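You operate a simulated robot arm through the tools that you are given. There is no shell and no other tool. Be economical: measure what you need, move in short steps, check, and stop when the job is done.

You are at the controls of a simulated robot arm. One attempt, no reset.

TASK
Close and vent the main air, open the filter lid and stand the dirty filter in the small tray. Set down upright: blue-capped filter.

Only the result counts: the job must be done as asked and must still hold three seconds after the hand-in. Knocking over, shifting, dropping, spilling or breaking anything else fails it. Lids that push on must go on centred and level and be pressed home; caps that screw on are set level and turned clockwise until they are tight.

THE ROBOT
A 7-joint arm with a fingered hand on a trunk, on a base that drives. Base frame: it is fixed to the floor where the robot stands at the start and does not move with it; the origin is under the middle of the robot, x ahead of it, y to its left, z up. Units: m, rad, N and s.
With the tool pointing down near the work surface it reaches from about 0.1 to 0.56 m from the robot's upright axis, wherever it stands. Its first joint turns from -2.897 to 2.897 rad. Places, roughly: black barred knob [0.5, -0.5, 0.7]; filter lid [0.5, -0.5, 0.8]; grey small tray right cell [0.5, -0.3, 0.4]; main pressure gauge [0.6, -0.4, 0.7]; main regulator knob [0.6, -0.3, 0.7]; main vent button [0.6, -0.4, 0.6]; orange valve knob [0.6, -0.2, 0.7]. Payload 3.4 kg.
The tool frame sits at the grasp point between the pads (the TCP): z along the fingers, y along the line on which they close. The tips reach 0.025 m beyond it. The gripper opens to 0.088 m. The gripper's body begins 0.029 m behind the TCP. The gripper is a hand of 3 fingers: y runs from the thumb to the fingers, the wrist lies at [-0.013, -0.106, -0.174] in the tool frame.
Orientation is told as [roll, pitch, yaw] about the base's x, y, z axes, in that order, counted from this pose: with the fingers straight down and the wrist toward the robot, the tool's x, y and z point along [0, 1, 0], [1, 0, 0] and [0, 0, -1] of the base frame.

THE INTERFACE
- The arm moves only by the tool send_rows. Its argument "deltas" is a list of rows, each an object (a shift or turn left out is 0) with "slide": the shift along the base's x, y, z in m, a list of three; "angular": the turn, a rotation vector about the base's x, y, z in rad, a list of three. In form: [{"slide": [x, y, z], "angular": [wx, wy, wz]}, ...]. A call has 1 to 12 rows; each row is the pose to reach, as a shift and turn from the pose commanded when the call began. Each row takes 0.2 s and may step no farther than 0.05 m and 0.15 rad from the row before; otherwise, the whole call is refused. Where a pose cannot be reached the arm comes as near as it can. A force on the tool above 70 N (or 10 N above the force at the start of the call, whichever is more), or a blocked arm, ends the call early, and 0.2 s more pass. In this call time passes only in rows, and 0.2 s behind the last. The reply holds the time, the measured pose of the TCP, the force on the tool along the base axes, the opening and the grip force, in the units named above and with some noise, with the torque about the TCP (base axes, N m) and any sound that the robot's microphone picked up.
- Cameras (640 x 400 px; columns grow to the right, rows downward): "scene" is now at [-0.0016, 0.1066, 1.4983]; the picture's right is [-0.64, -0.77, 0.00], its down [-0.57, 0.48, -0.66] and it looks along [0.51, -0.43, -0.75] (base axes); focal length 247 px, centre (320, 200). "wrist" rides on the gripper at [0.058, -0.085, -0.099] in the tool frame; the picture's right is [-0.67, 0.35, -0.66], its down [-0.69, -0.63, 0.37] and it looks along [-0.29, 0.69, 0.66] (tool axes); focal length 261 px, centre (320, 200). There is no depth. A picture from a camera that has moved, and an enlarged one, comes with that camera's place and axes in the base frame and with its lens.
- snapshot(camera): a new picture of that camera. The clock stands still meanwhile.
- move_column(by): slides the trunk up (or, below 0, down) by that many m; the arm and the scene camera ride with it, the base frame stays. It gives what a move gives, with no picture.
- base_move(legs): drives the robot by 1 to 6 legs, each [ahead, left, turn to the left] in m, m and rad, along the robot's own axes; the way and the turn of a leg run together, so that a leg with both is an arc; at most 1.5 m and 3.142 rad a leg. The arm and the cameras ride along, it lands a little off, and it stops where it bumps. It gives what a move gives.
- move_fingers(index, middle, thumb_bend, thumb_turn): sets how far each is bent, from 0 (flat) to 1 (curled in); at 0.3 the hand is open as for a grip, at 0.7 the pads meet at the TCP. One left out holds its place. A second passes; each finger stops where it meets its share of the squeeze, and holds until it gets a number again. It is the only way to open and close the hand. It gives what a move gives, with no picture; readings hold the bend of each and the force on the fingers (four entries, about 0 where the hand has none), thumb and palm. thumb_turn goes from beside the hand (0) to across from the fingers (1), as for a grip.
- aim_head(pan, tilt): turns the head with the scene camera to pan (to the left, within 2.705 rad either way) and tilt (down, from -0.506 to 1.204), counted from straight ahead of the robot. It gives what a move gives.
- close_up(camera, box): a new picture of the part [left, top, right, bottom] of that camera's present view, enlarged. The clock stands still meanwhile.
- hand_in(): hands the job in; it is judged then, once.

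Work in short steps. Places have to be worked out from the pictures, the camera data and where the tool is seen: move nearer, look again, correct. Check each grasp and each placing, and mend what went wrong. You have 120 turns and 98 pictures in all, those below and enlarged ones among them. Open the gripper and draw the arm clear of the work before you hand the job in, unless the task says otherwise; then end with one line.

The tools are called after "Request:" as name(argument=value, ...) on one line, values as JSON. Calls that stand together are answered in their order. send_rows: Moves the arm, as the interface text tells. Its arguments: {"type":"object","properties":{"deltas":{"type":"array"}},"required":["deltas"]} The other tools are called the same way: move_column (by) slides the trunk up or down; move_fingers (index, middle, thumb_bend, thumb_turn) moves the fingers one by one; base_move (legs) drives the base; aim_head (pan, tilt) turns the head that bears the scene camera; snapshot (camera) takes a picture; close_up (camera, box) takes an enlarged picture of a part of a camera's view; hand_in () hands the job in.

At the start:

```text
time: 0.0
position: [0.2095, -0.3461, 1.02]
tcp_rot: [-0.001, -0.001, -0.003]
force: [0.2, 0.1, -0.3]
wrist_torque: [0.01, 0.01, 0.01]
opening: 0.0875
finger_force: 0.0
shape: jaw
bend: [0.3, 0.3, 0.3, 0.98]
finger forces: [0.0, 0.1, 0.0, 0.1, 0.0, 0.1]
trunk travel left (down, up): [-0.525, 0.065]
robot x, y, heading: [0.0019, -0.0, 0.002]
head pan, tilt: [-0.696, 0.845]
```

scene: 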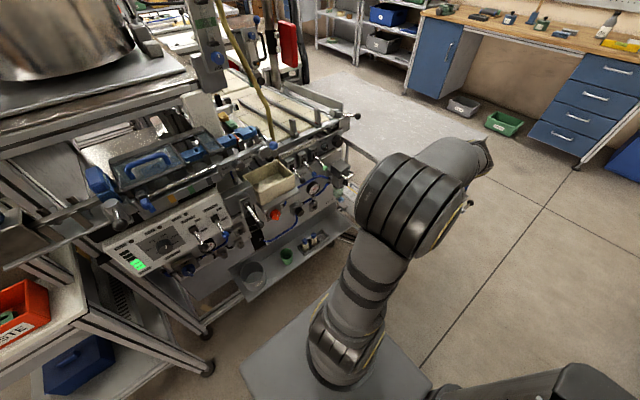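
wrist: 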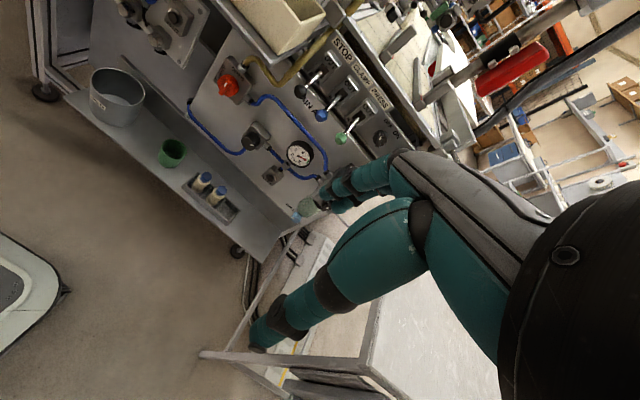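

I see the machine panel with the orange valve, the regulator and gauge at the front right. I take close-ups for detail.

Request:
close_up(camera="scene", box=[200, 130, 380, 300])

Request:
close_up(camera="wrist", box=[80, 0, 420, 240])

```text
2.35 times, centred on (290, 215) of scene
camera zoom: at [-0.0016, 0.1066, 1.4983], right [-0.64, -0.77, 0.0], down [-0.57, 0.48, -0.66], along [0.51, -0.43, -0.75], focal length 581 px, centre (391, 165)
```

zoom: 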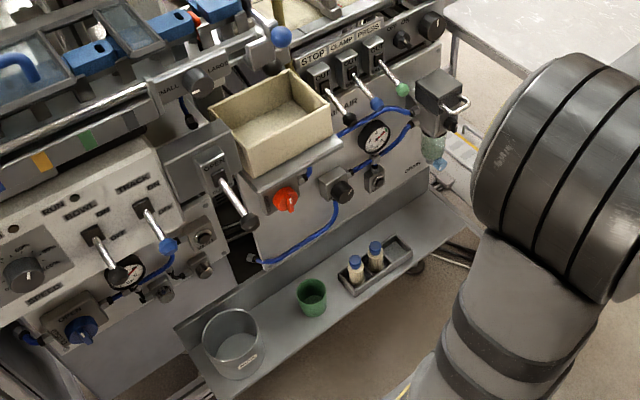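

```text
1.67 times, centred on (250, 120) of wrist
camera zoom: at [0.1237, -0.2875, 1.1196], right [0.35, -0.67, 0.66], down [-0.63, -0.69, -0.36], along [0.69, -0.29, -0.66], focal length 434 px, centre (437, 333)
```

zoom: 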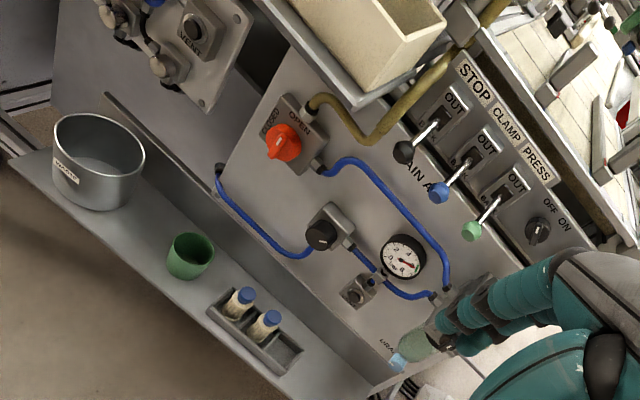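

Zooming in tighter on the filter housing and on the panel.

Request:
close_up(camera="scene", box=[290, 140, 354, 180])

Request:
close_up(camera="scene", box=[320, 155, 352, 182])

Request:
close_up(camera="wrist", box=[190, 50, 350, 150])

Request:
close_up(camera="wrist", box=[250, 120, 378, 240])

```text
10.00 times, centred on (322, 160) of scene
camera zoom: at [-0.0016, 0.1066, 1.4983], right [-0.64, -0.77, 0.0], down [-0.57, 0.48, -0.66], along [0.51, -0.43, -0.75], focal length 2470 px, centre (300, 600)
```

zoom: 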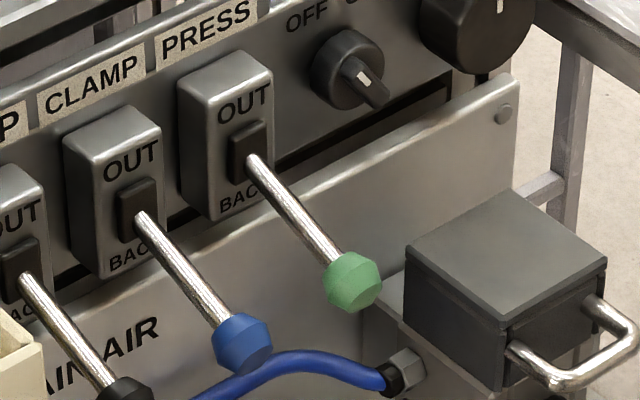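

```text
14.81 times, centred on (336, 168) of scene
camera zoom: at [-0.0016, 0.1066, 1.4983], right [-0.64, -0.77, 0.0], down [-0.57, 0.48, -0.66], along [0.51, -0.43, -0.75], focal length 3660 px, centre (83, 667)
```

zoom: 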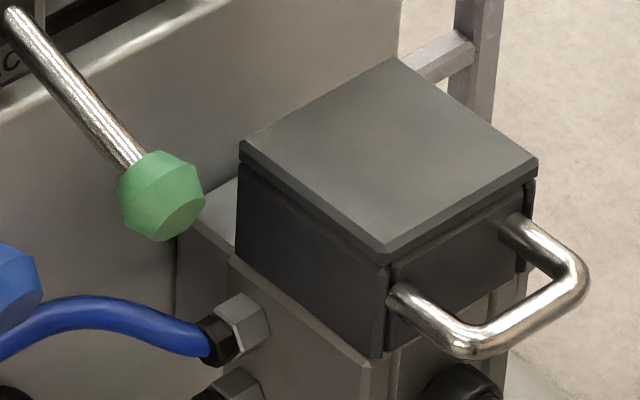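

```text
4.00 times, centred on (270, 100) of wrist
camera zoom: at [0.1237, -0.2875, 1.1196], right [0.35, -0.67, 0.66], down [-0.63, -0.69, -0.36], along [0.69, -0.29, -0.66], focal length 1043 px, centre (520, 600)
```

zoom: 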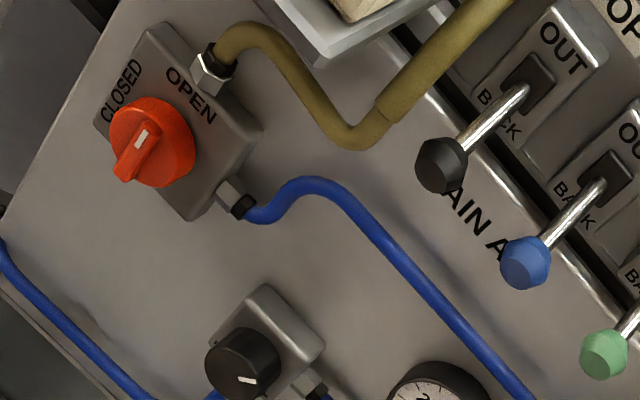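

```text
3.33 times, centred on (314, 180) of wrist
camera zoom: at [0.1237, -0.2875, 1.1196], right [0.35, -0.67, 0.66], down [-0.63, -0.69, -0.36], along [0.69, -0.29, -0.66], focal length 869 px, centre (340, 267)
```

zoom: 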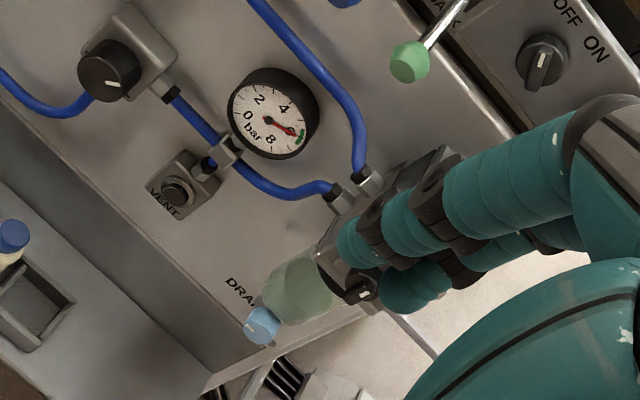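

The orange knob triangulates to about (0.582, -0.152, 0.722) with its pointer up at OPEN and CLOSED to the left. The vent button is near (0.609, -0.363, 0.588), and the gauge reads about 6 bar. I turn the tool to point forward (+x) while shifting left.

Request:
send_rows(deltas=[{"slide": [0, 0.018, 0], "angular": [0, -0.14, 0]}, {"slide": [0, 0.036, 0], "angular": [0, -0.28, 0]}, {"slide": [0, 0.054, 0], "angular": [0, -0.42, 0]}, {"slide": [0, 0.072, 0], "angular": [0, -0.56, 0]}, {"slide": [0, 0.09, 0], "angular": [0, -0.7, 0]}, {"slide": [0, 0.108, 0], "angular": [0, -0.84, 0]}, {"slide": [0, 0.126, 0], "angular": [0, -0.98, 0]}, {"slide": [0, 0.144, 0], "angular": [0, -1.12, 0]}, {"slide": [0, 0.162, 0], "angular": [0, -1.26, 0]}, {"slide": [0, 0.176, 0], "angular": [0, -1.4, 0]}, {"slide": [0, 0.19, 0], "angular": [0, -1.53, 0]}, {"slide": [0, 0.194, 0], "angular": [0, -1.57, 0]}])

```text
time: 2.5
position: [0.2447, -0.1245, 1.006]
tcp_rot: [-0.174, -1.522, 0.448]
force: [-0.5, 0.9, 0.0]
wrist_torque: [0.01, 0.0, 0.03]
opening: 0.0877
finger_force: 0.1
shape: jaw
bend: [0.3, 0.3, 0.3, 0.97]
finger forces: [0.0, 0.0, 0.1, 0.0, 0.0, 0.1]
out of reach, approached as far as the arm can: row 8, 9, 10, 11, 12
trunk travel left (down, up): [-0.525, 0.065]
robot x, y, heading: [0.0004, 0.0005, -0.003]
head pan, tilt: [-0.696, 0.845]
stopped in row 12: the arm was blocked; the commanded pose is now the measured one
```

The arm hit its reach limit close to the body, so I go forward and down while taking out the leftover yaw.

Request:
send_rows(deltas=[{"slide": [0.03, 0, -0.03], "angular": [0, 0, -0.07]}, {"slide": [0.06, 0, -0.06], "angular": [0, 0, -0.14]}, {"slide": [0.09, -0.01, -0.09], "angular": [0, 0, -0.21]}, {"slide": [0.11, -0.02, -0.12], "angular": [0, 0, -0.27]}, {"slide": [0.11, -0.027, -0.16], "angular": [0, 0, -0.27]}, {"slide": [0.11, -0.027, -0.2], "angular": [0, 0, -0.27]}, {"slide": [0.11, -0.027, -0.24], "angular": [0, 0, -0.27]}, {"slide": [0.11, -0.027, -0.28], "angular": [0, 0, -0.27]}])

```text
time: 2.9
position: [0.2657, -0.1113, 0.9962]
tcp_rot: [0.332, -1.518, -0.006]
force: [7.3, 3.2, 11.1]
wrist_torque: [0.58, 0.89, -0.56]
opening: 0.0877
finger_force: 0.0
shape: jaw
bend: [0.3, 0.3, 0.3, 0.97]
finger forces: [0.0, 0.0, 0.0, 0.0, 0.0, 0.0]
trunk travel left (down, up): [-0.525, 0.065]
robot x, y, heading: [0.0012, -0.0001, 0.001]
head pan, tilt: [-0.696, 0.845]
stopped in row 1: the force on the tool passed its limit at 251 N (the readings are from after the stop); the commanded pose is now the measured one
```

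A large force spiked, so I look at the cause before moving again.

Request:
snapshot(camera="scene")

Request:
snapshot(camera="wrist")

```text
89 pictures are left
camera scene: at [-0.0019, 0.1068, 1.4973], right [-0.64, -0.77, 0.0], down [-0.57, 0.48, -0.66], along [0.51, -0.43, -0.75], focal length 247 px, centre (320, 200)
```

scene: 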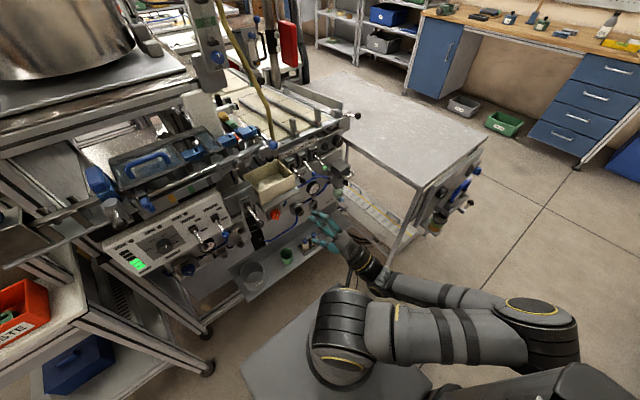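

```text
88 pictures are left
camera wrist: at [0.1492, -0.0882, 0.916], right [-0.39, -0.85, 0.37], down [0.53, -0.53, -0.66], along [0.75, -0.06, 0.66], focal length 261 px, centre (320, 200)
```

wrist: 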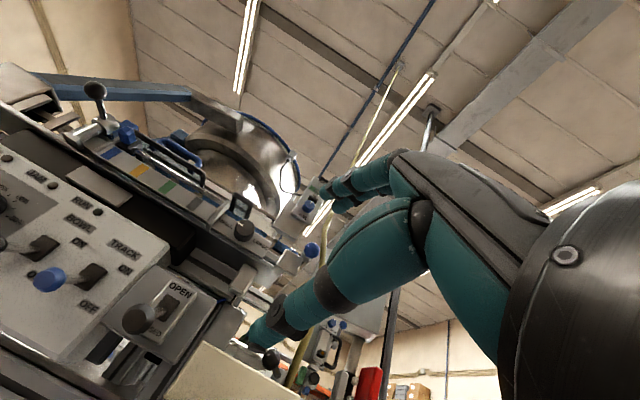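

The hand itself looks free, so this is probably self-contact from the folded arm. I extend straight forward in small steps.

Request:
send_rows(deltas=[{"slide": [0.02, 0, 0]}, {"slide": [0.05, 0, 0]}, {"slide": [0.08, 0, 0]}, {"slide": [0.11, 0, -0.02]}])

```text
time: 3.9
position: [0.3774, -0.1122, 0.976]
tcp_rot: [0.296, -1.518, 0.028]
force: [-0.7, 0.6, -0.3]
wrist_torque: [-0.02, 0.0, 0.0]
opening: 0.0876
finger_force: 0.0
shape: jaw
bend: [0.3, 0.3, 0.3, 0.97]
finger forces: [0.1, 0.0, 0.0, 0.1, 0.0, 0.1]
trunk travel left (down, up): [-0.525, 0.065]
robot x, y, heading: [-0.002, -0.0, 0.0]
head pan, tilt: [-0.696, 0.845]
```

Free now. I descend to the knob's height with the yaw squared, staying at x≈0.38.

Request:
send_rows(deltas=[{"slide": [0, -0.01, -0.04], "angular": [0, 0, -0.1]}, {"slide": [0, -0.02, -0.08], "angular": [0, 0, -0.2]}, {"slide": [0, -0.03, -0.12], "angular": [0, 0, -0.32]}, {"slide": [0, -0.04, -0.16], "angular": [0, 0, -0.32]}, {"slide": [0, -0.04, -0.2], "angular": [0, 0, -0.32]}, {"slide": [0, -0.04, -0.25], "angular": [0, 0, -0.32]}])

Request:
snapshot(camera="wrist")

Request:
snapshot(camera="scene")

```text
time: 4.8
position: [0.3622, -0.1307, 0.8589]
tcp_rot: [0.361, -1.502, -0.175]
force: [-0.3, -0.3, 0.2]
wrist_torque: [0.03, -0.01, 0.04]
opening: 0.0879
finger_force: 0.0
shape: jaw
bend: [0.3, 0.3, 0.3, 0.98]
finger forces: [0.0, 0.0, 0.0, 0.1, 0.0, 0.1]
out of reach, approached as far as the arm can: row 2, 3, 4
trunk travel left (down, up): [-0.525, 0.065]
robot x, y, heading: [0.0014, 0.0011, 0.002]
head pan, tilt: [-0.696, 0.845]
stopped in row 4: the arm was blocked; the commanded pose is now the measured one
```

```text
87 pictures are left
camera wrist: at [0.2483, -0.0907, 0.7817], right [-0.49, -0.79, 0.37], down [0.44, -0.6, -0.67], along [0.75, -0.16, 0.64], focal length 261 px, centre (320, 200)
```

wrist: 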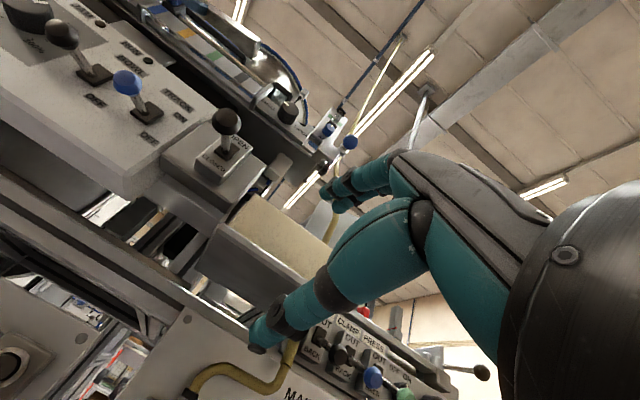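

```text
86 pictures are left
camera scene: at [-0.0029, 0.0828, 1.4994], right [-0.64, -0.77, -0.01], down [-0.57, 0.49, -0.66], along [0.51, -0.41, -0.75], focal length 247 px, centre (320, 200)
```

scene: 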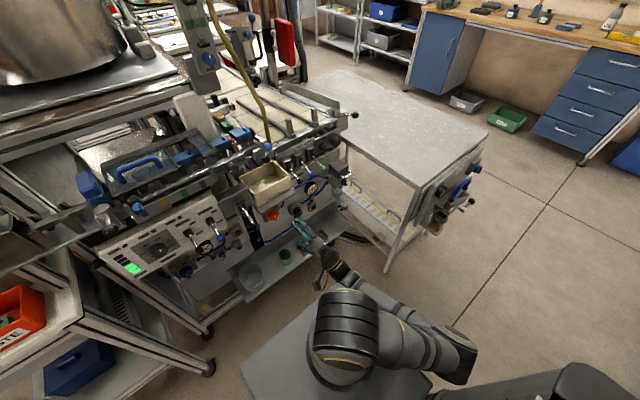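

The arm runs out of downward range at this trunk height. I lower the trunk instead, which brings the hand to knob height.

Request:
move_column(by=-0.13)

Request:
snapshot(camera="scene")

```text
time: 6.3
position: [0.3685, -0.1252, 0.7258]
tcp_rot: [0.314, -1.492, -0.123]
force: [-0.2, 1.1, -0.1]
wrist_torque: [0.0, 0.01, -0.02]
opening: 0.0879
finger_force: 0.1
shape: jaw
bend: [0.3, 0.3, 0.3, 0.98]
finger forces: [0.1, 0.1, 0.1, 0.0, 0.0, 0.0]
trunk travel left (down, up): [-0.395, 0.195]
robot x, y, heading: [0.0021, -0.0021, -0.002]
head pan, tilt: [-0.696, 0.845]
```

```text
85 pictures are left
camera scene: at [0.0108, 0.0878, 1.3694], right [-0.64, -0.77, -0.01], down [-0.58, 0.49, -0.65], along [0.5, -0.41, -0.76], focal length 247 px, centre (320, 200)
```

scene: 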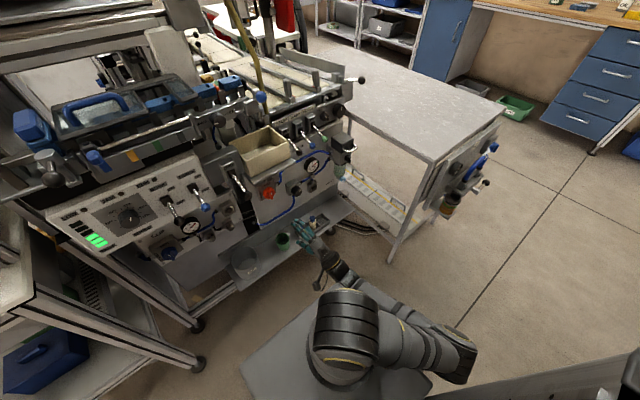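

I approach to x≈0.45 and roll +0.7 about x so there's room for the 90° counter-clockwise turn afterwards.

Request:
send_rows(deltas=[{"slide": [0.015, -0.004, 0], "angular": [0.13, 0, 0]}, {"slide": [0.03, -0.008, 0], "angular": [0.26, 0, 0]}, {"slide": [0.045, -0.012, 0], "angular": [0.39, 0, 0]}, {"slide": [0.06, -0.016, 0], "angular": [0.52, 0, 0]}, {"slide": [0.075, -0.02, 0], "angular": [0.65, 0, 0]}, {"slide": [0.085, -0.024, 0], "angular": [0.7, 0, 0]}])

Request:
snapshot(camera="wrist")

```text
time: 7.7
position: [0.4472, -0.1454, 0.7308]
tcp_rot: [1.679, -0.869, -1.47]
force: [-0.7, -0.3, 0.5]
wrist_torque: [-0.01, 0.02, 0.0]
opening: 0.0879
finger_force: 0.0
shape: jaw
bend: [0.3, 0.3, 0.3, 0.98]
finger forces: [0.0, 0.0, 0.1, 0.0, 0.1, 0.0]
out of reach, approached as far as the arm can: row 2, 3, 4, 5
trunk travel left (down, up): [-0.395, 0.195]
robot x, y, heading: [-0.0, -0.0013, 0.0]
head pan, tilt: [-0.696, 0.845]
```

```text
84 pictures are left
camera wrist: at [0.3337, -0.066, 0.6956], right [-0.5, -0.84, -0.21], down [0.44, -0.04, -0.9], along [0.75, -0.54, 0.39], focal length 261 px, centre (320, 200)
```

wrist: 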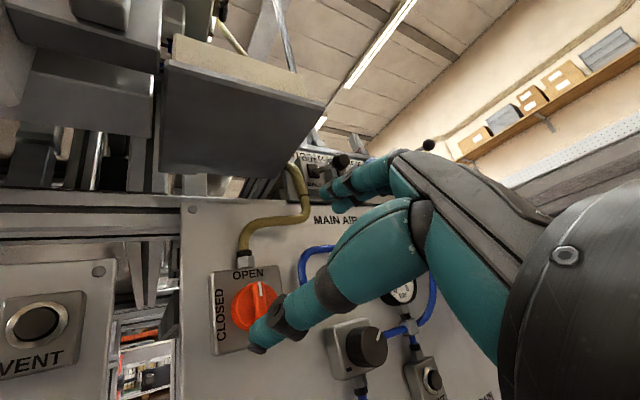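

The view confirms the knob at about (0.58, -0.148, 0.716) with its pointer at OPEN. The tool points 0.18 rad too far left, so I square it and advance over the knob.

Request:
send_rows(deltas=[{"slide": [0.01, -0.002, -0.008], "angular": [0, 0.03, -0.09]}, {"slide": [0.02, -0.003, -0.015], "angular": [0, 0.06, -0.18]}, {"slide": [0.045, -0.003, -0.015], "angular": [0, 0.06, -0.18]}, {"slide": [0.07, -0.003, -0.015], "angular": [0, 0.06, -0.18]}])

Request:
snapshot(camera="wrist")

Request:
close_up(camera="scene", box=[240, 140, 360, 215])

```text
time: 8.7
position: [0.5177, -0.1464, 0.7153]
tcp_rot: [1.583, -0.871, -1.581]
force: [0.4, 0.4, 0.0]
wrist_torque: [0.02, -0.03, 0.02]
opening: 0.0879
finger_force: 0.1
shape: jaw
bend: [0.3, 0.3, 0.3, 0.98]
finger forces: [0.0, 0.0, 0.0, 0.0, 0.0, 0.0]
out of reach, approached as far as the arm can: row 1, 2
trunk travel left (down, up): [-0.395, 0.195]
robot x, y, heading: [-0.0017, -0.0021, 0.002]
head pan, tilt: [-0.696, 0.845]
```

```text
83 pictures are left
camera wrist: at [0.4194, -0.0469, 0.688], right [-0.65, -0.74, -0.17], down [0.37, -0.12, -0.92], along [0.66, -0.67, 0.35], focal length 261 px, centre (320, 200)
```

wrist: 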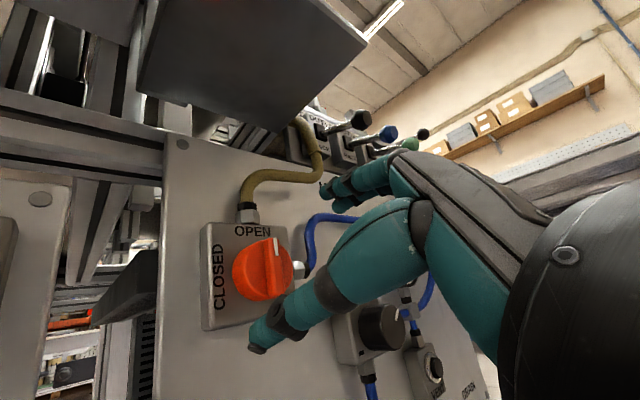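

```text
5.33 times, centred on (300, 178) of scene
camera zoom: at [-0.0015, 0.1069, 1.3683], right [-0.64, -0.77, 0.0], down [-0.57, 0.48, -0.66], along [0.51, -0.43, -0.75], focal length 1318 px, centre (427, 320)
```

zoom: 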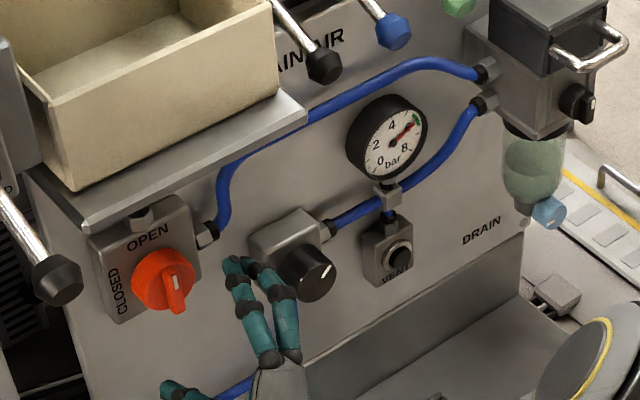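

The tool is now exactly along +x and centred on the knob. I advance 4 cm so the finger tips straddle the knob body, then close.

Request:
send_rows(deltas=[{"slide": [0.02, -0.001, 0.001]}, {"slide": [0.03, -0.001, 0.002]}, {"slide": [0.04, -0.001, 0.002]}])

Request:
move_fingers(index=0.7, middle=0.7, thumb_bend=0.7)

Request:
snapshot(camera="wrist")

Request:
close_up(camera="scene", box=[240, 150, 320, 200])

```text
time: 9.5
position: [0.5577, -0.1469, 0.7189]
tcp_rot: [1.584, -0.867, -1.58]
force: [-0.1, -0.5, 0.5]
wrist_torque: [0.01, -0.01, 0.01]
opening: 0.0878
finger_force: 0.1
shape: jaw
bend: [0.3, 0.3, 0.3, 0.98]
finger forces: [0.1, 0.0, 0.0, 0.0, 0.0, 0.0]
trunk travel left (down, up): [-0.395, 0.195]
robot x, y, heading: [-0.0022, 0.0027, 0.004]
head pan, tilt: [-0.696, 0.845]
```

```text
time: 10.5
position: [0.5574, -0.1482, 0.7202]
tcp_rot: [1.589, -0.867, -1.584]
force: [-7.6, -7.1, 11.2]
wrist_torque: [-0.12, -0.15, -0.14]
opening: 0.0224
finger_force: 14.6
shape: fingers
bend: [0.58, 0.59, 0.62, 0.97]
finger forces: [8.1, 10.8, 0.0, 0.0, 10.2, 0.0]
trunk travel left (down, up): [-0.395, 0.195]
robot x, y, heading: [-0.001, 0.0015, -0.002]
head pan, tilt: [-0.696, 0.845]
```

```text
81 pictures are left
camera wrist: at [0.4583, -0.0488, 0.6913], right [-0.65, -0.74, -0.17], down [0.38, -0.12, -0.92], along [0.66, -0.67, 0.35], focal length 261 px, centre (320, 200)
```

wrist: 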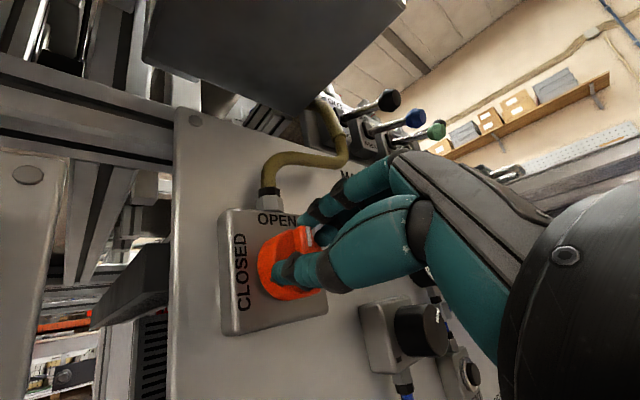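

```text
8.00 times, centred on (280, 175) of scene
camera zoom: at [-0.0037, 0.1059, 1.3684], right [-0.64, -0.77, 0.0], down [-0.57, 0.48, -0.67], along [0.51, -0.43, -0.75], focal length 1976 px, centre (640, 400)
```

zoom: 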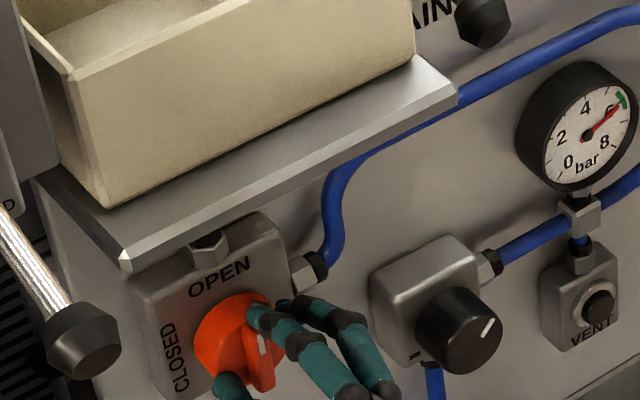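

The fingers hold the knob with about 10 N each. I turn it counter-clockwise (negative about x).

Request:
send_rows(deltas=[{"angular": [-0.14, 0, 0]}, {"angular": [-0.28, 0, 0]}, {"angular": [-0.42, 0, 0]}, {"angular": [-0.56, 0, 0]}, {"angular": [-0.7, 0, 0]}, {"angular": [-0.84, 0, 0]}])

Request:
close_up(camera="scene", box=[240, 150, 320, 200])

```text
time: 11.9
position: [0.5597, -0.152, 0.7175]
tcp_rot: [-1.657, -1.505, 1.667]
force: [-40.1, 5.7, 9.5]
wrist_torque: [0.03, 0.27, 0.6]
opening: 0.0233
finger_force: 33.2
shape: fingers
bend: [0.56, 0.6, 0.68, 0.91]
finger forces: [10.4, 9.3, 0.1, 0.0, 46.8, 0.0]
out of reach, approached as far as the arm can: row 5, 6
trunk travel left (down, up): [-0.395, 0.195]
robot x, y, heading: [-0.0009, -0.0012, -0.003]
head pan, tilt: [-0.696, 0.845]
stopped in row 6: the force on the tool passed its limit at 78 N (the readings are from after the stop); the commanded pose is now the measured one
```

```text
8.00 times, centred on (280, 175) of scene
camera zoom: at [-0.0092, 0.1077, 1.3683], right [-0.64, -0.77, 0.0], down [-0.57, 0.48, -0.67], along [0.51, -0.43, -0.74], focal length 1976 px, centre (640, 400)
```

zoom: 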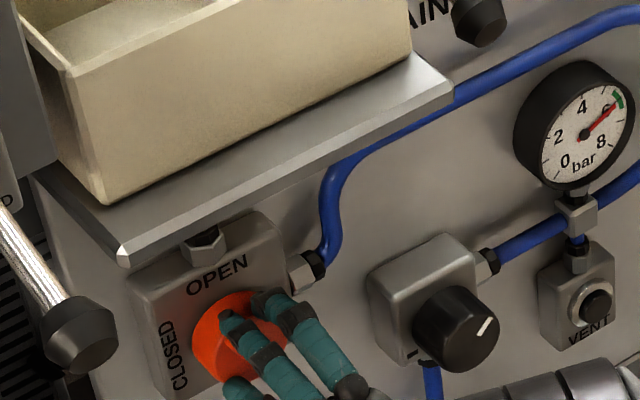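

The knob has turned partway, but the arm reached its limit. I release and back off to see.

Request:
move_fingers(index=0.3, middle=0.3, thumb_bend=0.3)

Request:
send_rows(deltas=[{"slide": [-0.02, 0, 0]}, {"slide": [-0.05, 0, 0]}])

Request:
snapshot(camera="wrist")

Request:
snapshot(camera="scene")

Request:
close_up(camera="scene", box=[240, 150, 320, 200])

```text
time: 12.9
position: [0.5583, -0.1526, 0.72]
tcp_rot: [-1.717, -1.502, 1.723]
force: [-68.1, 2.1, 10.2]
wrist_torque: [0.02, 1.35, 0.74]
opening: 0.0562
finger_force: 34.0
shape: fingers
bend: [0.3, 0.3, 0.59, 0.94]
finger forces: [0.1, 0.0, 0.0, 0.1, 68.0, 0.0]
trunk travel left (down, up): [-0.395, 0.195]
robot x, y, heading: [-0.0004, 0.0007, 0.001]
head pan, tilt: [-0.696, 0.845]
```

```text
time: 13.5
position: [0.5595, -0.1683, 0.7134]
tcp_rot: [-1.577, -1.505, 1.587]
force: [-0.5, -1.1, 0.5]
wrist_torque: [-0.01, 0.0, -0.03]
opening: 0.0843
finger_force: 0.0
shape: fingers
bend: [0.3, 0.3, 0.3, 0.97]
finger forces: [0.0, 0.1, 0.1, 0.0, 0.0, 0.0]
out of reach, approached as far as the arm can: row 1, 2
trunk travel left (down, up): [-0.395, 0.195]
robot x, y, heading: [-0.0043, -0.0021, 0.001]
head pan, tilt: [-0.696, 0.845]
```

```text
78 pictures are left
camera wrist: at [0.4601, -0.1177, 0.6243], right [-0.65, -0.65, 0.39], down [0.37, -0.72, -0.58], along [0.66, -0.23, 0.71], focal length 261 px, centre (320, 200)
```

wrist: 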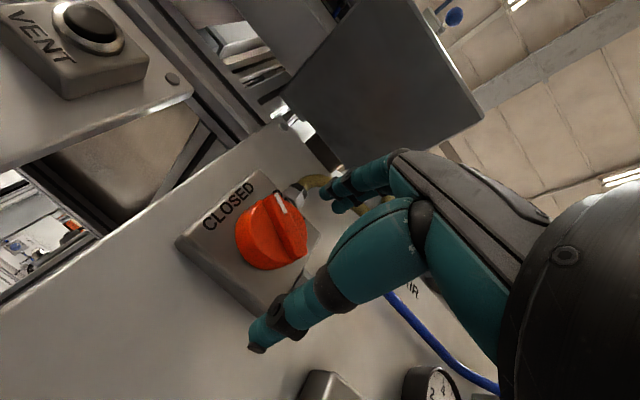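

```text
77 pictures are left
camera scene: at [-0.0021, 0.1071, 1.3681], right [-0.64, -0.77, 0.0], down [-0.57, 0.48, -0.67], along [0.51, -0.43, -0.75], focal length 247 px, centre (320, 200)
```

scene: 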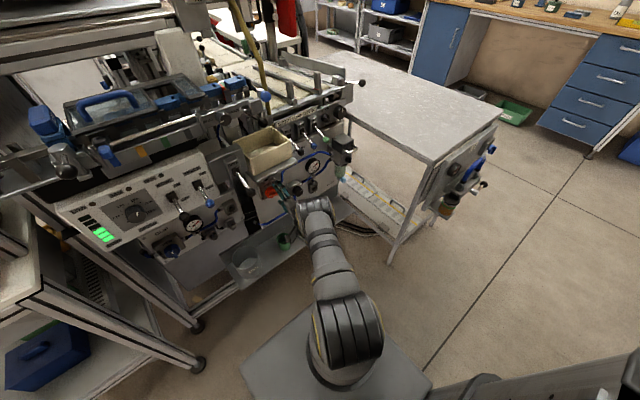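

```text
8.00 times, centred on (280, 175) of scene
camera zoom: at [-0.0021, 0.1071, 1.3681], right [-0.64, -0.77, 0.0], down [-0.57, 0.48, -0.67], along [0.51, -0.43, -0.75], focal length 1976 px, centre (640, 400)
```

zoom: 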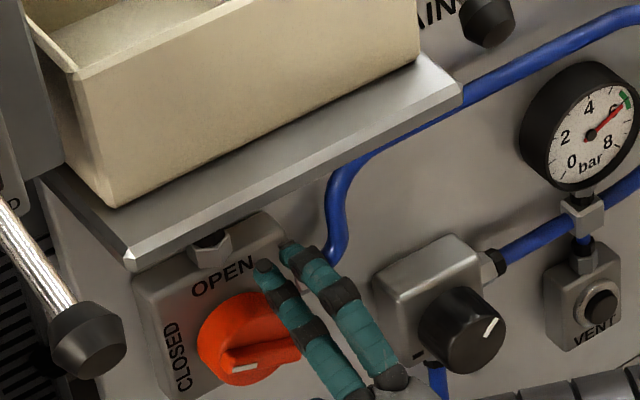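

The pointer is about 75° round and still a little short of CLOSED. I back out and roll the hand back for a second bite.

Request:
send_rows(deltas=[{"slide": [-0.01, 0.008, 0], "angular": [0.1, 0, 0]}, {"slide": [-0.04, 0.016, 0.004], "angular": [0.2, 0, 0]}, {"slide": [-0.06, 0.016, 0.005], "angular": [0.34, 0, 0]}, {"slide": [-0.06, 0.018, 0.006], "angular": [0.48, 0, 0]}, {"slide": [-0.06, 0.02, 0.006], "angular": [0.6, 0, 0]}])

Request:
snapshot(camera="wrist")

```text
time: 14.7
position: [0.4984, -0.1499, 0.7185]
tcp_rot: [1.58, -1.035, -1.571]
force: [0.5, -0.1, 0.4]
wrist_torque: [0.02, 0.01, 0.0]
opening: 0.0844
finger_force: 0.0
shape: fingers
bend: [0.3, 0.3, 0.3, 0.97]
finger forces: [0.1, 0.0, 0.1, 0.0, 0.1, 0.1]
out of reach, approached as far as the arm can: row 1, 2, 3
trunk travel left (down, up): [-0.395, 0.195]
robot x, y, heading: [0.0004, 0.0029, 0.001]
head pan, tilt: [-0.696, 0.845]
```

```text
75 pictures are left
camera wrist: at [0.3988, -0.0576, 0.6743], right [-0.65, -0.76, -0.04], down [0.37, -0.27, -0.89], along [0.66, -0.6, 0.45], focal length 261 px, centre (320, 200)
```

wrist: 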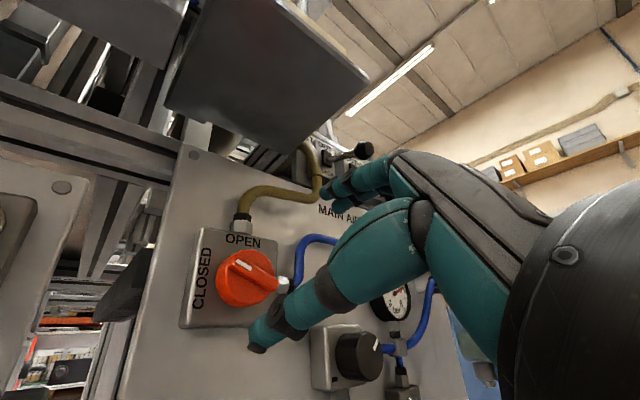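

About 20° remains. I roll back a little more, re-enter, and grip.

Request:
send_rows(deltas=[{"slide": [0, 0, 0], "angular": [0.14, 0, 0]}, {"slide": [0, 0.001, 0], "angular": [0.28, 0, 0]}, {"slide": [0.03, 0.002, 0.001], "angular": [0.28, 0, 0]}, {"slide": [0.055, 0.002, 0.001], "angular": [0.28, 0, 0]}])

Request:
move_fingers(index=0.7, middle=0.7, thumb_bend=0.7)

Request:
send_rows(deltas=[{"angular": [-0.12, 0, 0]}, {"angular": [-0.24, 0, 0]}, {"angular": [-0.36, 0, 0]}, {"angular": [-0.48, 0, 0]}, {"angular": [-0.58, 0, 0]}])

Request:
snapshot(camera="wrist")

```text
time: 15.7
position: [0.5533, -0.1476, 0.7205]
tcp_rot: [1.577, -0.756, -1.572]
force: [0.3, -0.7, 0.3]
wrist_torque: [-0.02, 0.0, -0.01]
opening: 0.0843
finger_force: 0.0
shape: fingers
bend: [0.3, 0.3, 0.3, 0.97]
finger forces: [0.0, 0.0, 0.1, 0.0, 0.0, 0.0]
trunk travel left (down, up): [-0.395, 0.195]
robot x, y, heading: [0.0008, 0.0042, -0.003]
head pan, tilt: [-0.696, 0.845]
```

```text
time: 16.7
position: [0.5519, -0.1489, 0.7196]
tcp_rot: [1.578, -0.757, -1.571]
force: [0.9, -0.3, 0.9]
wrist_torque: [0.0, 0.0, -0.02]
opening: 0.0046
finger_force: 2.1
shape: fingers
bend: [0.69, 0.68, 0.66, 0.97]
finger forces: [1.2, 1.4, 0.1, 0.0, 2.5, 0.1]
trunk travel left (down, up): [-0.395, 0.195]
robot x, y, heading: [0.0027, -0.0007, 0.003]
head pan, tilt: [-0.696, 0.845]
```

```text
time: 17.9
position: [0.5532, -0.1479, 0.7199]
tcp_rot: [1.577, -1.338, -1.57]
force: [-1.5, 1.2, -1.1]
wrist_torque: [0.03, -0.01, -0.01]
opening: 0.0047
finger_force: 2.2
shape: fingers
bend: [0.68, 0.7, 0.67, 0.96]
finger forces: [2.0, 0.0, 0.0, 0.0, 3.5, 0.0]
trunk travel left (down, up): [-0.395, 0.195]
robot x, y, heading: [-0.0036, -0.0001, -0.003]
head pan, tilt: [-0.696, 0.845]
```

```text
74 pictures are left
camera wrist: at [0.4537, -0.0734, 0.6501], right [-0.65, -0.74, 0.18], down [0.37, -0.52, -0.77], along [0.66, -0.43, 0.61], focal length 261 px, centre (320, 200)
```

wrist: 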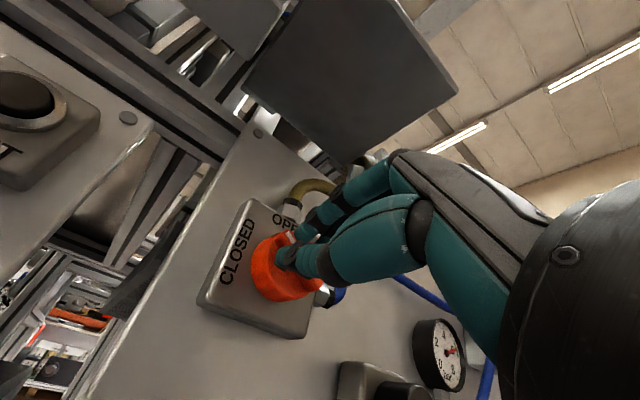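

The fingers pinch the thin bar lightly. I release and back out to check the pointer.

Request:
move_fingers(index=0.3, middle=0.3, thumb_bend=0.3)

Request:
send_rows(deltas=[{"slide": [-0.03, 0, 0]}, {"slide": [-0.06, 0, 0], "angular": [0.1, 0, 0]}, {"slide": [-0.06, 0, 0], "angular": [0.25, 0, 0]}, {"slide": [-0.06, 0, 0], "angular": [0.4, 0, 0]}])

Request:
close_up(camera="wrist", box=[140, 190, 460, 390])

```text
time: 18.9
position: [0.5533, -0.1493, 0.7196]
tcp_rot: [1.579, -1.336, -1.571]
force: [0.7, 1.0, 0.5]
wrist_torque: [0.01, 0.0, 0.01]
opening: 0.0845
finger_force: 0.3
shape: fingers
bend: [0.3, 0.3, 0.3, 0.97]
finger forces: [0.0, 0.0, 0.0, 0.0, 0.0, 0.0]
trunk travel left (down, up): [-0.395, 0.195]
robot x, y, heading: [-0.0086, -0.0017, 0.003]
head pan, tilt: [-0.696, 0.845]
```

```text
time: 19.9
position: [0.494, -0.1486, 0.7187]
tcp_rot: [1.578, -0.937, -1.571]
force: [0.7, -0.3, -0.8]
wrist_torque: [0.0, -0.02, 0.01]
opening: 0.0843
finger_force: 0.1
shape: fingers
bend: [0.3, 0.3, 0.3, 0.97]
finger forces: [0.0, 0.0, 0.0, 0.1, 0.0, 0.0]
out of reach, approached as far as the arm can: row 1, 2
trunk travel left (down, up): [-0.395, 0.195]
robot x, y, heading: [-0.0008, -0.0011, 0.004]
head pan, tilt: [-0.696, 0.845]
```

```text
2.00 times, centred on (300, 290) of wrist
camera zoom: at [0.3937, -0.0522, 0.6849], right [-0.65, -0.75, -0.12], down [0.37, -0.18, -0.91], along [0.66, -0.64, 0.39], focal length 521 px, centre (360, 20)
```

zoom: 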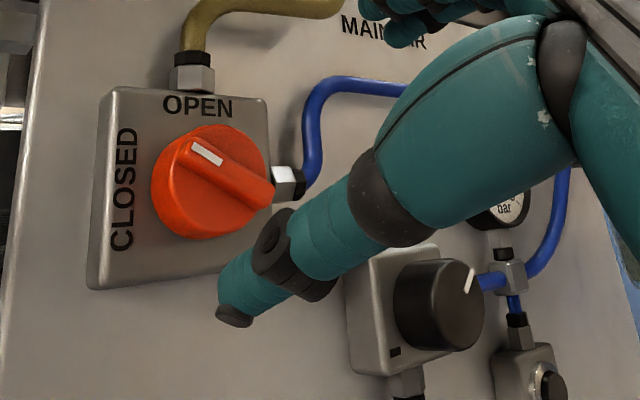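

The pinch slipped and the pointer still needs about 30°. The hand is now perpendicular to the bar, so I go in deeper and squeeze harder before turning.

Request:
send_rows(deltas=[{"slide": [0.03, 0, 0], "angular": [0.05, 0, 0]}, {"slide": [0.067, 0, 0], "angular": [0.05, 0, 0]}])

Request:
move_fingers(index=0.95, middle=0.95, thumb_bend=0.95)

Request:
close_up(camera="wrist", box=[140, 190, 460, 390])

```text
time: 20.5
position: [0.5604, -0.1494, 0.719]
tcp_rot: [1.574, -0.887, -1.568]
force: [-0.1, -0.2, -0.6]
wrist_torque: [-0.01, 0.0, 0.0]
opening: 0.0844
finger_force: 0.0
shape: fingers
bend: [0.3, 0.3, 0.3, 0.97]
finger forces: [0.0, 0.0, 0.0, 0.0, 0.1, 0.0]
trunk travel left (down, up): [-0.395, 0.195]
robot x, y, heading: [0.0002, 0.0014, 0.001]
head pan, tilt: [-0.696, 0.845]
```

```text
time: 21.5
position: [0.5611, -0.15, 0.7196]
tcp_rot: [1.582, -0.888, -1.573]
force: [3.7, -7.8, 7.0]
wrist_torque: [-0.05, -0.16, -0.14]
opening: 0.03
finger_force: 15.9
shape: fingers
bend: [0.58, 0.59, 0.55, 0.97]
finger forces: [10.5, 11.5, 0.0, 0.1, 10.0, 0.1]
trunk travel left (down, up): [-0.395, 0.195]
robot x, y, heading: [-0.0001, -0.0001, -0.001]
head pan, tilt: [-0.696, 0.845]
```

```text
2.00 times, centred on (300, 290) of wrist
camera zoom: at [0.4612, -0.0523, 0.6898], right [-0.65, -0.74, -0.16], down [0.37, -0.13, -0.92], along [0.66, -0.66, 0.36], focal length 521 px, centre (360, 20)
```

zoom: 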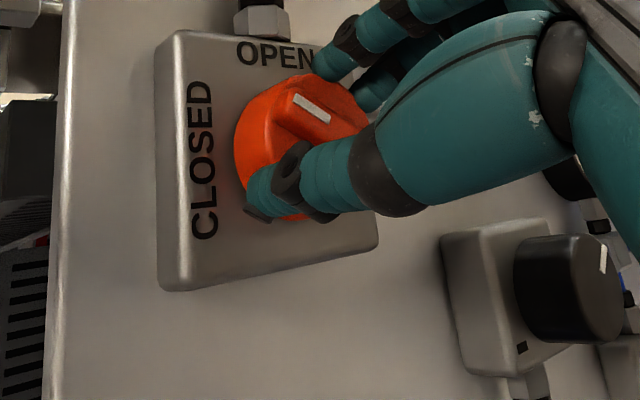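

Now a firm hold on the body of the knob. Turning again to the limit.

Request:
send_rows(deltas=[{"angular": [-0.12, 0, 0]}, {"angular": [-0.24, 0, 0]}, {"angular": [-0.36, 0, 0]}, {"angular": [-0.48, 0, 0]}, {"angular": [-0.58, 0, 0]}])

Request:
close_up(camera="wrist", box=[140, 190, 460, 390])

```text
time: 22.7
position: [0.5609, -0.1487, 0.72]
tcp_rot: [1.578, -1.469, -1.569]
force: [2.4, -1.1, 6.3]
wrist_torque: [0.01, -0.08, -0.02]
opening: 0.0298
finger_force: 14.7
shape: fingers
bend: [0.58, 0.59, 0.55, 0.96]
finger forces: [9.1, 9.3, 0.0, 0.0, 11.8, 0.0]
trunk travel left (down, up): [-0.395, 0.195]
robot x, y, heading: [-0.0022, 0.0023, -0.002]
head pan, tilt: [-0.696, 0.845]
```

```text
2.00 times, centred on (300, 290) of wrist
camera zoom: at [0.4609, -0.0833, 0.641], right [-0.65, -0.71, 0.28], down [0.37, -0.61, -0.7], along [0.66, -0.35, 0.66], focal length 521 px, centre (360, 20)
```

zoom: 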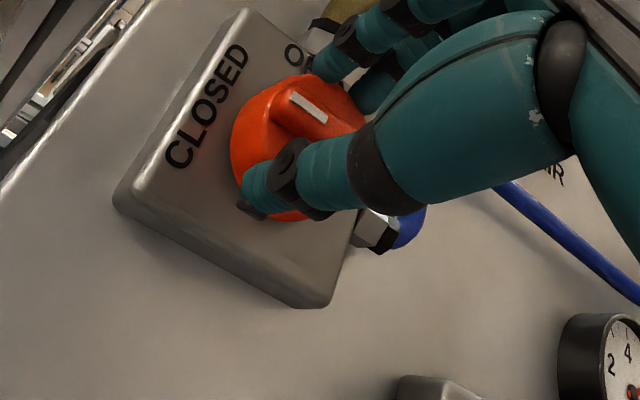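

The bar now looks aligned with CLOSED (left). I release, back off and verify.

Request:
move_fingers(index=0.3, middle=0.3, thumb_bend=0.3)

Request:
send_rows(deltas=[{"slide": [-0.03, 0, 0]}, {"slide": [-0.06, 0, 0], "angular": [0.1, 0, 0]}, {"slide": [-0.08, 0, 0], "angular": [0.25, 0, 0]}, {"slide": [-0.1, 0, 0], "angular": [0.4, 0, 0]}, {"slide": [-0.1, 0, 0], "angular": [0.54, 0, 0]}])

Request:
close_up(camera="wrist", box=[140, 190, 460, 390])

Request:
close_up(camera="scene", box=[240, 125, 360, 200])

```text
time: 23.7
position: [0.5599, -0.1487, 0.7203]
tcp_rot: [1.576, -1.467, -1.569]
force: [0.3, 0.2, 0.0]
wrist_torque: [0.01, -0.02, -0.01]
opening: 0.0844
finger_force: 0.1
shape: fingers
bend: [0.3, 0.3, 0.3, 0.97]
finger forces: [0.1, 0.0, 0.0, 0.0, 0.0, 0.0]
trunk travel left (down, up): [-0.395, 0.195]
robot x, y, heading: [-0.0053, -0.0014, 0.0]
head pan, tilt: [-0.696, 0.845]
```

```text
time: 24.9
position: [0.4616, -0.1487, 0.7212]
tcp_rot: [1.581, -0.927, -1.572]
force: [-0.7, -0.4, -0.2]
wrist_torque: [0.04, -0.02, 0.03]
opening: 0.0845
finger_force: 0.1
shape: fingers
bend: [0.3, 0.3, 0.3, 0.97]
finger forces: [0.0, 0.0, 0.1, 0.0, 0.1, 0.0]
out of reach, approached as far as the arm can: row 1, 2, 3, 4
trunk travel left (down, up): [-0.395, 0.195]
robot x, y, heading: [-0.0017, 0.0025, 0.004]
head pan, tilt: [-0.696, 0.845]
```

```text
2.00 times, centred on (300, 290) of wrist
camera zoom: at [0.3613, -0.0512, 0.6873], right [-0.65, -0.75, -0.13], down [0.37, -0.17, -0.91], along [0.66, -0.64, 0.39], focal length 521 px, centre (360, 20)
```

zoom: 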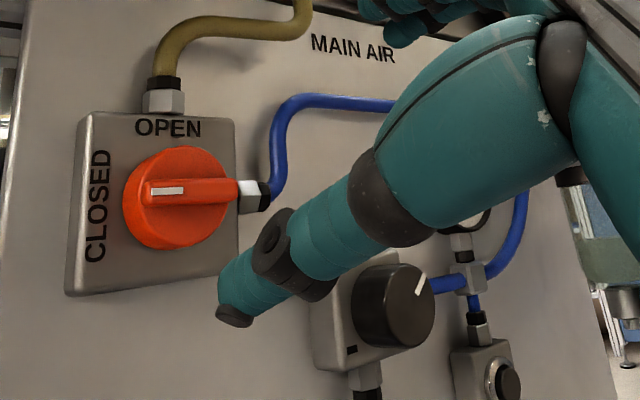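

```text
5.33 times, centred on (300, 162) of scene
camera zoom: at [-0.0027, 0.1066, 1.3683], right [-0.64, -0.77, 0.0], down [-0.57, 0.48, -0.66], along [0.51, -0.43, -0.75], focal length 1318 px, centre (427, 400)
```

zoom: 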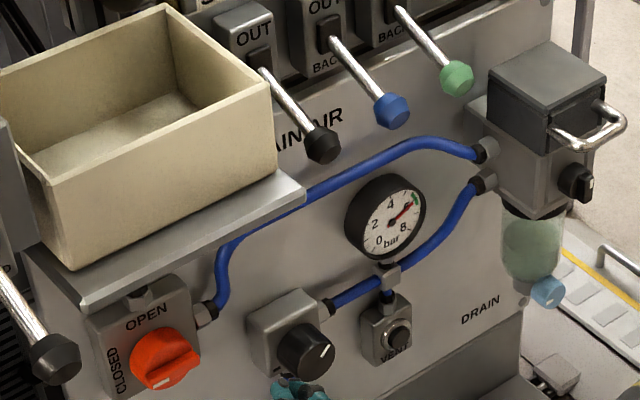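

The main air is now at CLOSED, and the gauge still shows about 6 bar until vented. I drive the base 0.2 m to the right and lower the trunk to bring the hand opposite the vent button.

Request:
base_move(legs=[[0, -0.2, 0]])

Request:
move_column(by=-0.1)

Request:
snapshot(camera="wrist")

Request:
snapshot(camera="scene")

```text
time: 26.5
position: [0.4614, -0.3495, 0.7197]
tcp_rot: [1.578, -0.927, -1.57]
force: [0.3, 0.0, -0.1]
wrist_torque: [0.0, -0.01, -0.01]
opening: 0.0844
finger_force: 0.1
shape: fingers
bend: [0.3, 0.3, 0.3, 0.97]
finger forces: [0.1, 0.0, 0.1, 0.0, 0.1, 0.0]
trunk travel left (down, up): [-0.395, 0.195]
robot x, y, heading: [-0.0042, -0.2019, -0.005]
head pan, tilt: [-0.696, 0.845]
```

```text
time: 27.8
position: [0.4601, -0.3484, 0.621]
tcp_rot: [1.577, -0.927, -1.571]
force: [0.2, -0.7, -1.0]
wrist_torque: [0.0, 0.0, 0.0]
opening: 0.0844
finger_force: 0.1
shape: fingers
bend: [0.3, 0.3, 0.3, 0.97]
finger forces: [0.0, 0.1, 0.0, 0.0, 0.0, 0.0]
trunk travel left (down, up): [-0.295, 0.295]
robot x, y, heading: [-0.0007, -0.1997, -0.005]
head pan, tilt: [-0.696, 0.845]
```

```text
68 pictures are left
camera wrist: at [0.3614, -0.2518, 0.5869], right [-0.65, -0.75, -0.13], down [0.37, -0.17, -0.91], along [0.66, -0.64, 0.39], focal length 261 px, centre (320, 200)
```

wrist: 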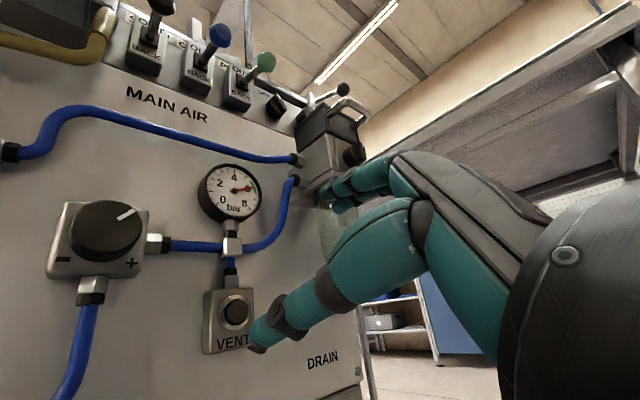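

```text
67 pictures are left
camera scene: at [-0.0026, -0.0935, 1.2683], right [-0.64, -0.77, 0.0], down [-0.57, 0.48, -0.66], along [0.51, -0.43, -0.75], focal length 247 px, centre (320, 200)
```

scene: 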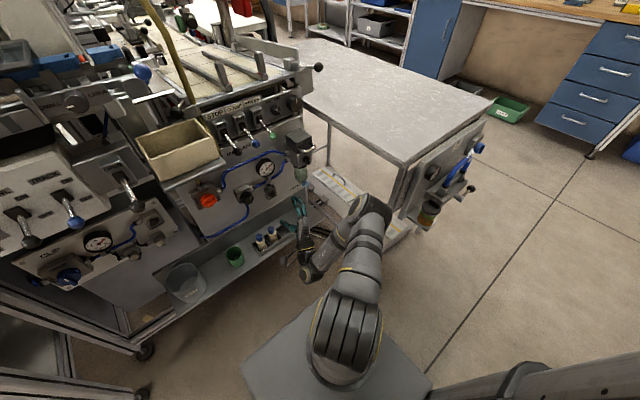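

The vent button is at about (0.605, -0.363, 0.594). I pinch index and thumb together into a poking tip, curl the middle finger, and look.

Request:
move_fingers(index=0.7, middle=0.7, thumb_bend=0.7)

Request:
send_rows(deltas=[{"slide": [0.03, -0.008, -0.014]}, {"slide": [0.07, -0.0155, -0.028]}])

Request:
snapshot(camera="wrist")

Request:
close_up(camera="scene", box=[220, 120, 340, 195])

```text
time: 28.8
position: [0.4618, -0.3485, 0.622]
tcp_rot: [1.578, -0.926, -1.571]
force: [0.3, -0.5, -0.2]
wrist_torque: [0.0, -0.01, -0.01]
opening: 0.0002
finger_force: 0.0
shape: fingers
bend: [0.7, 0.7, 0.7, 0.97]
finger forces: [0.1, 0.0, 0.1, 0.0, 0.0, 0.1]
trunk travel left (down, up): [-0.295, 0.295]
robot x, y, heading: [-0.0017, -0.2002, 0.003]
head pan, tilt: [-0.696, 0.845]
```

```text
time: 29.4
position: [0.5307, -0.3636, 0.5916]
tcp_rot: [1.578, -0.927, -1.573]
force: [0.2, 0.3, 0.0]
wrist_torque: [-0.01, -0.03, 0.02]
opening: 0.0
finger_force: 0.1
shape: fingers
bend: [0.7, 0.7, 0.7, 0.97]
finger forces: [0.1, 0.1, 0.1, 0.1, 0.0, 0.0]
trunk travel left (down, up): [-0.295, 0.295]
robot x, y, heading: [-0.0019, -0.2008, 0.003]
head pan, tilt: [-0.696, 0.845]
```

```text
66 pictures are left
camera wrist: at [0.4321, -0.2674, 0.5583], right [-0.65, -0.75, -0.13], down [0.37, -0.17, -0.91], along [0.66, -0.64, 0.39], focal length 261 px, centre (320, 200)
```

wrist: 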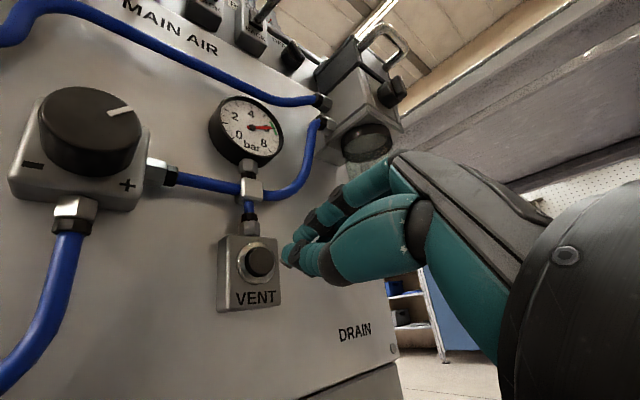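

```text
5.33 times, centred on (280, 158) of scene
camera zoom: at [-0.0027, -0.0936, 1.2683], right [-0.64, -0.77, 0.0], down [-0.57, 0.48, -0.66], along [0.51, -0.43, -0.75], focal length 1318 px, centre (533, 427)
```

zoom: 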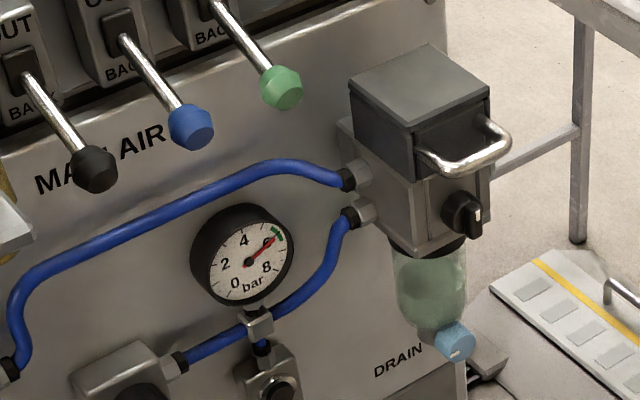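

The button refines to z≈0.597. I raise 5 mm and push forward gradually, watching the force.

Request:
send_rows(deltas=[{"slide": [0.02, 0, 0.005]}, {"slide": [0.035, 0, 0.005]}, {"slide": [0.042, 0, 0.005]}, {"slide": [0.048, 0, 0.005]}, {"slide": [0.052, 0, 0.005]}, {"slide": [0.056, 0, 0.005]}])

Request:
snapshot(camera="wrist")

```text
time: 30.7
position: [0.574, -0.3655, 0.5949]
tcp_rot: [1.578, -0.924, -1.576]
force: [-92.1, 6.6, -7.1]
wrist_torque: [-0.08, -0.24, 0.76]
opening: 0.0001
finger_force: 53.9
shape: fingers
bend: [0.69, 0.7, 0.73, 0.97]
finger forces: [32.0, 0.0, 0.1, 0.0, 76.0, 0.1]
trunk travel left (down, up): [-0.295, 0.295]
robot x, y, heading: [0.0, -0.2035, -0.004]
head pan, tilt: [-0.696, 0.845]
heard: click
stopped in row 6: the force on the tool passed its limit at 78 N (the readings are from after the stop); the commanded pose is now the measured one
```

```text
64 pictures are left
camera wrist: at [0.475, -0.2674, 0.562], right [-0.65, -0.75, -0.13], down [0.37, -0.17, -0.91], along [0.66, -0.64, 0.39], focal length 261 px, centre (320, 200)
```

wrist: 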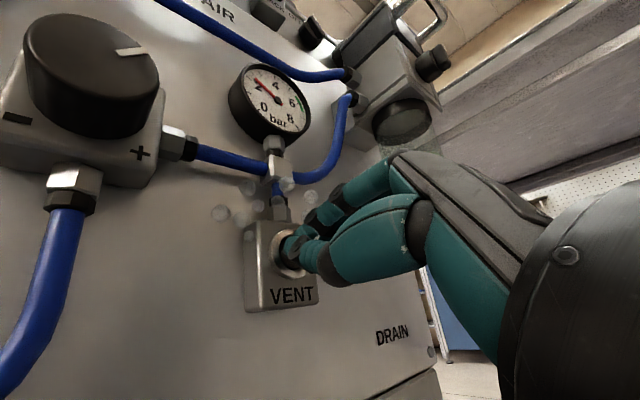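

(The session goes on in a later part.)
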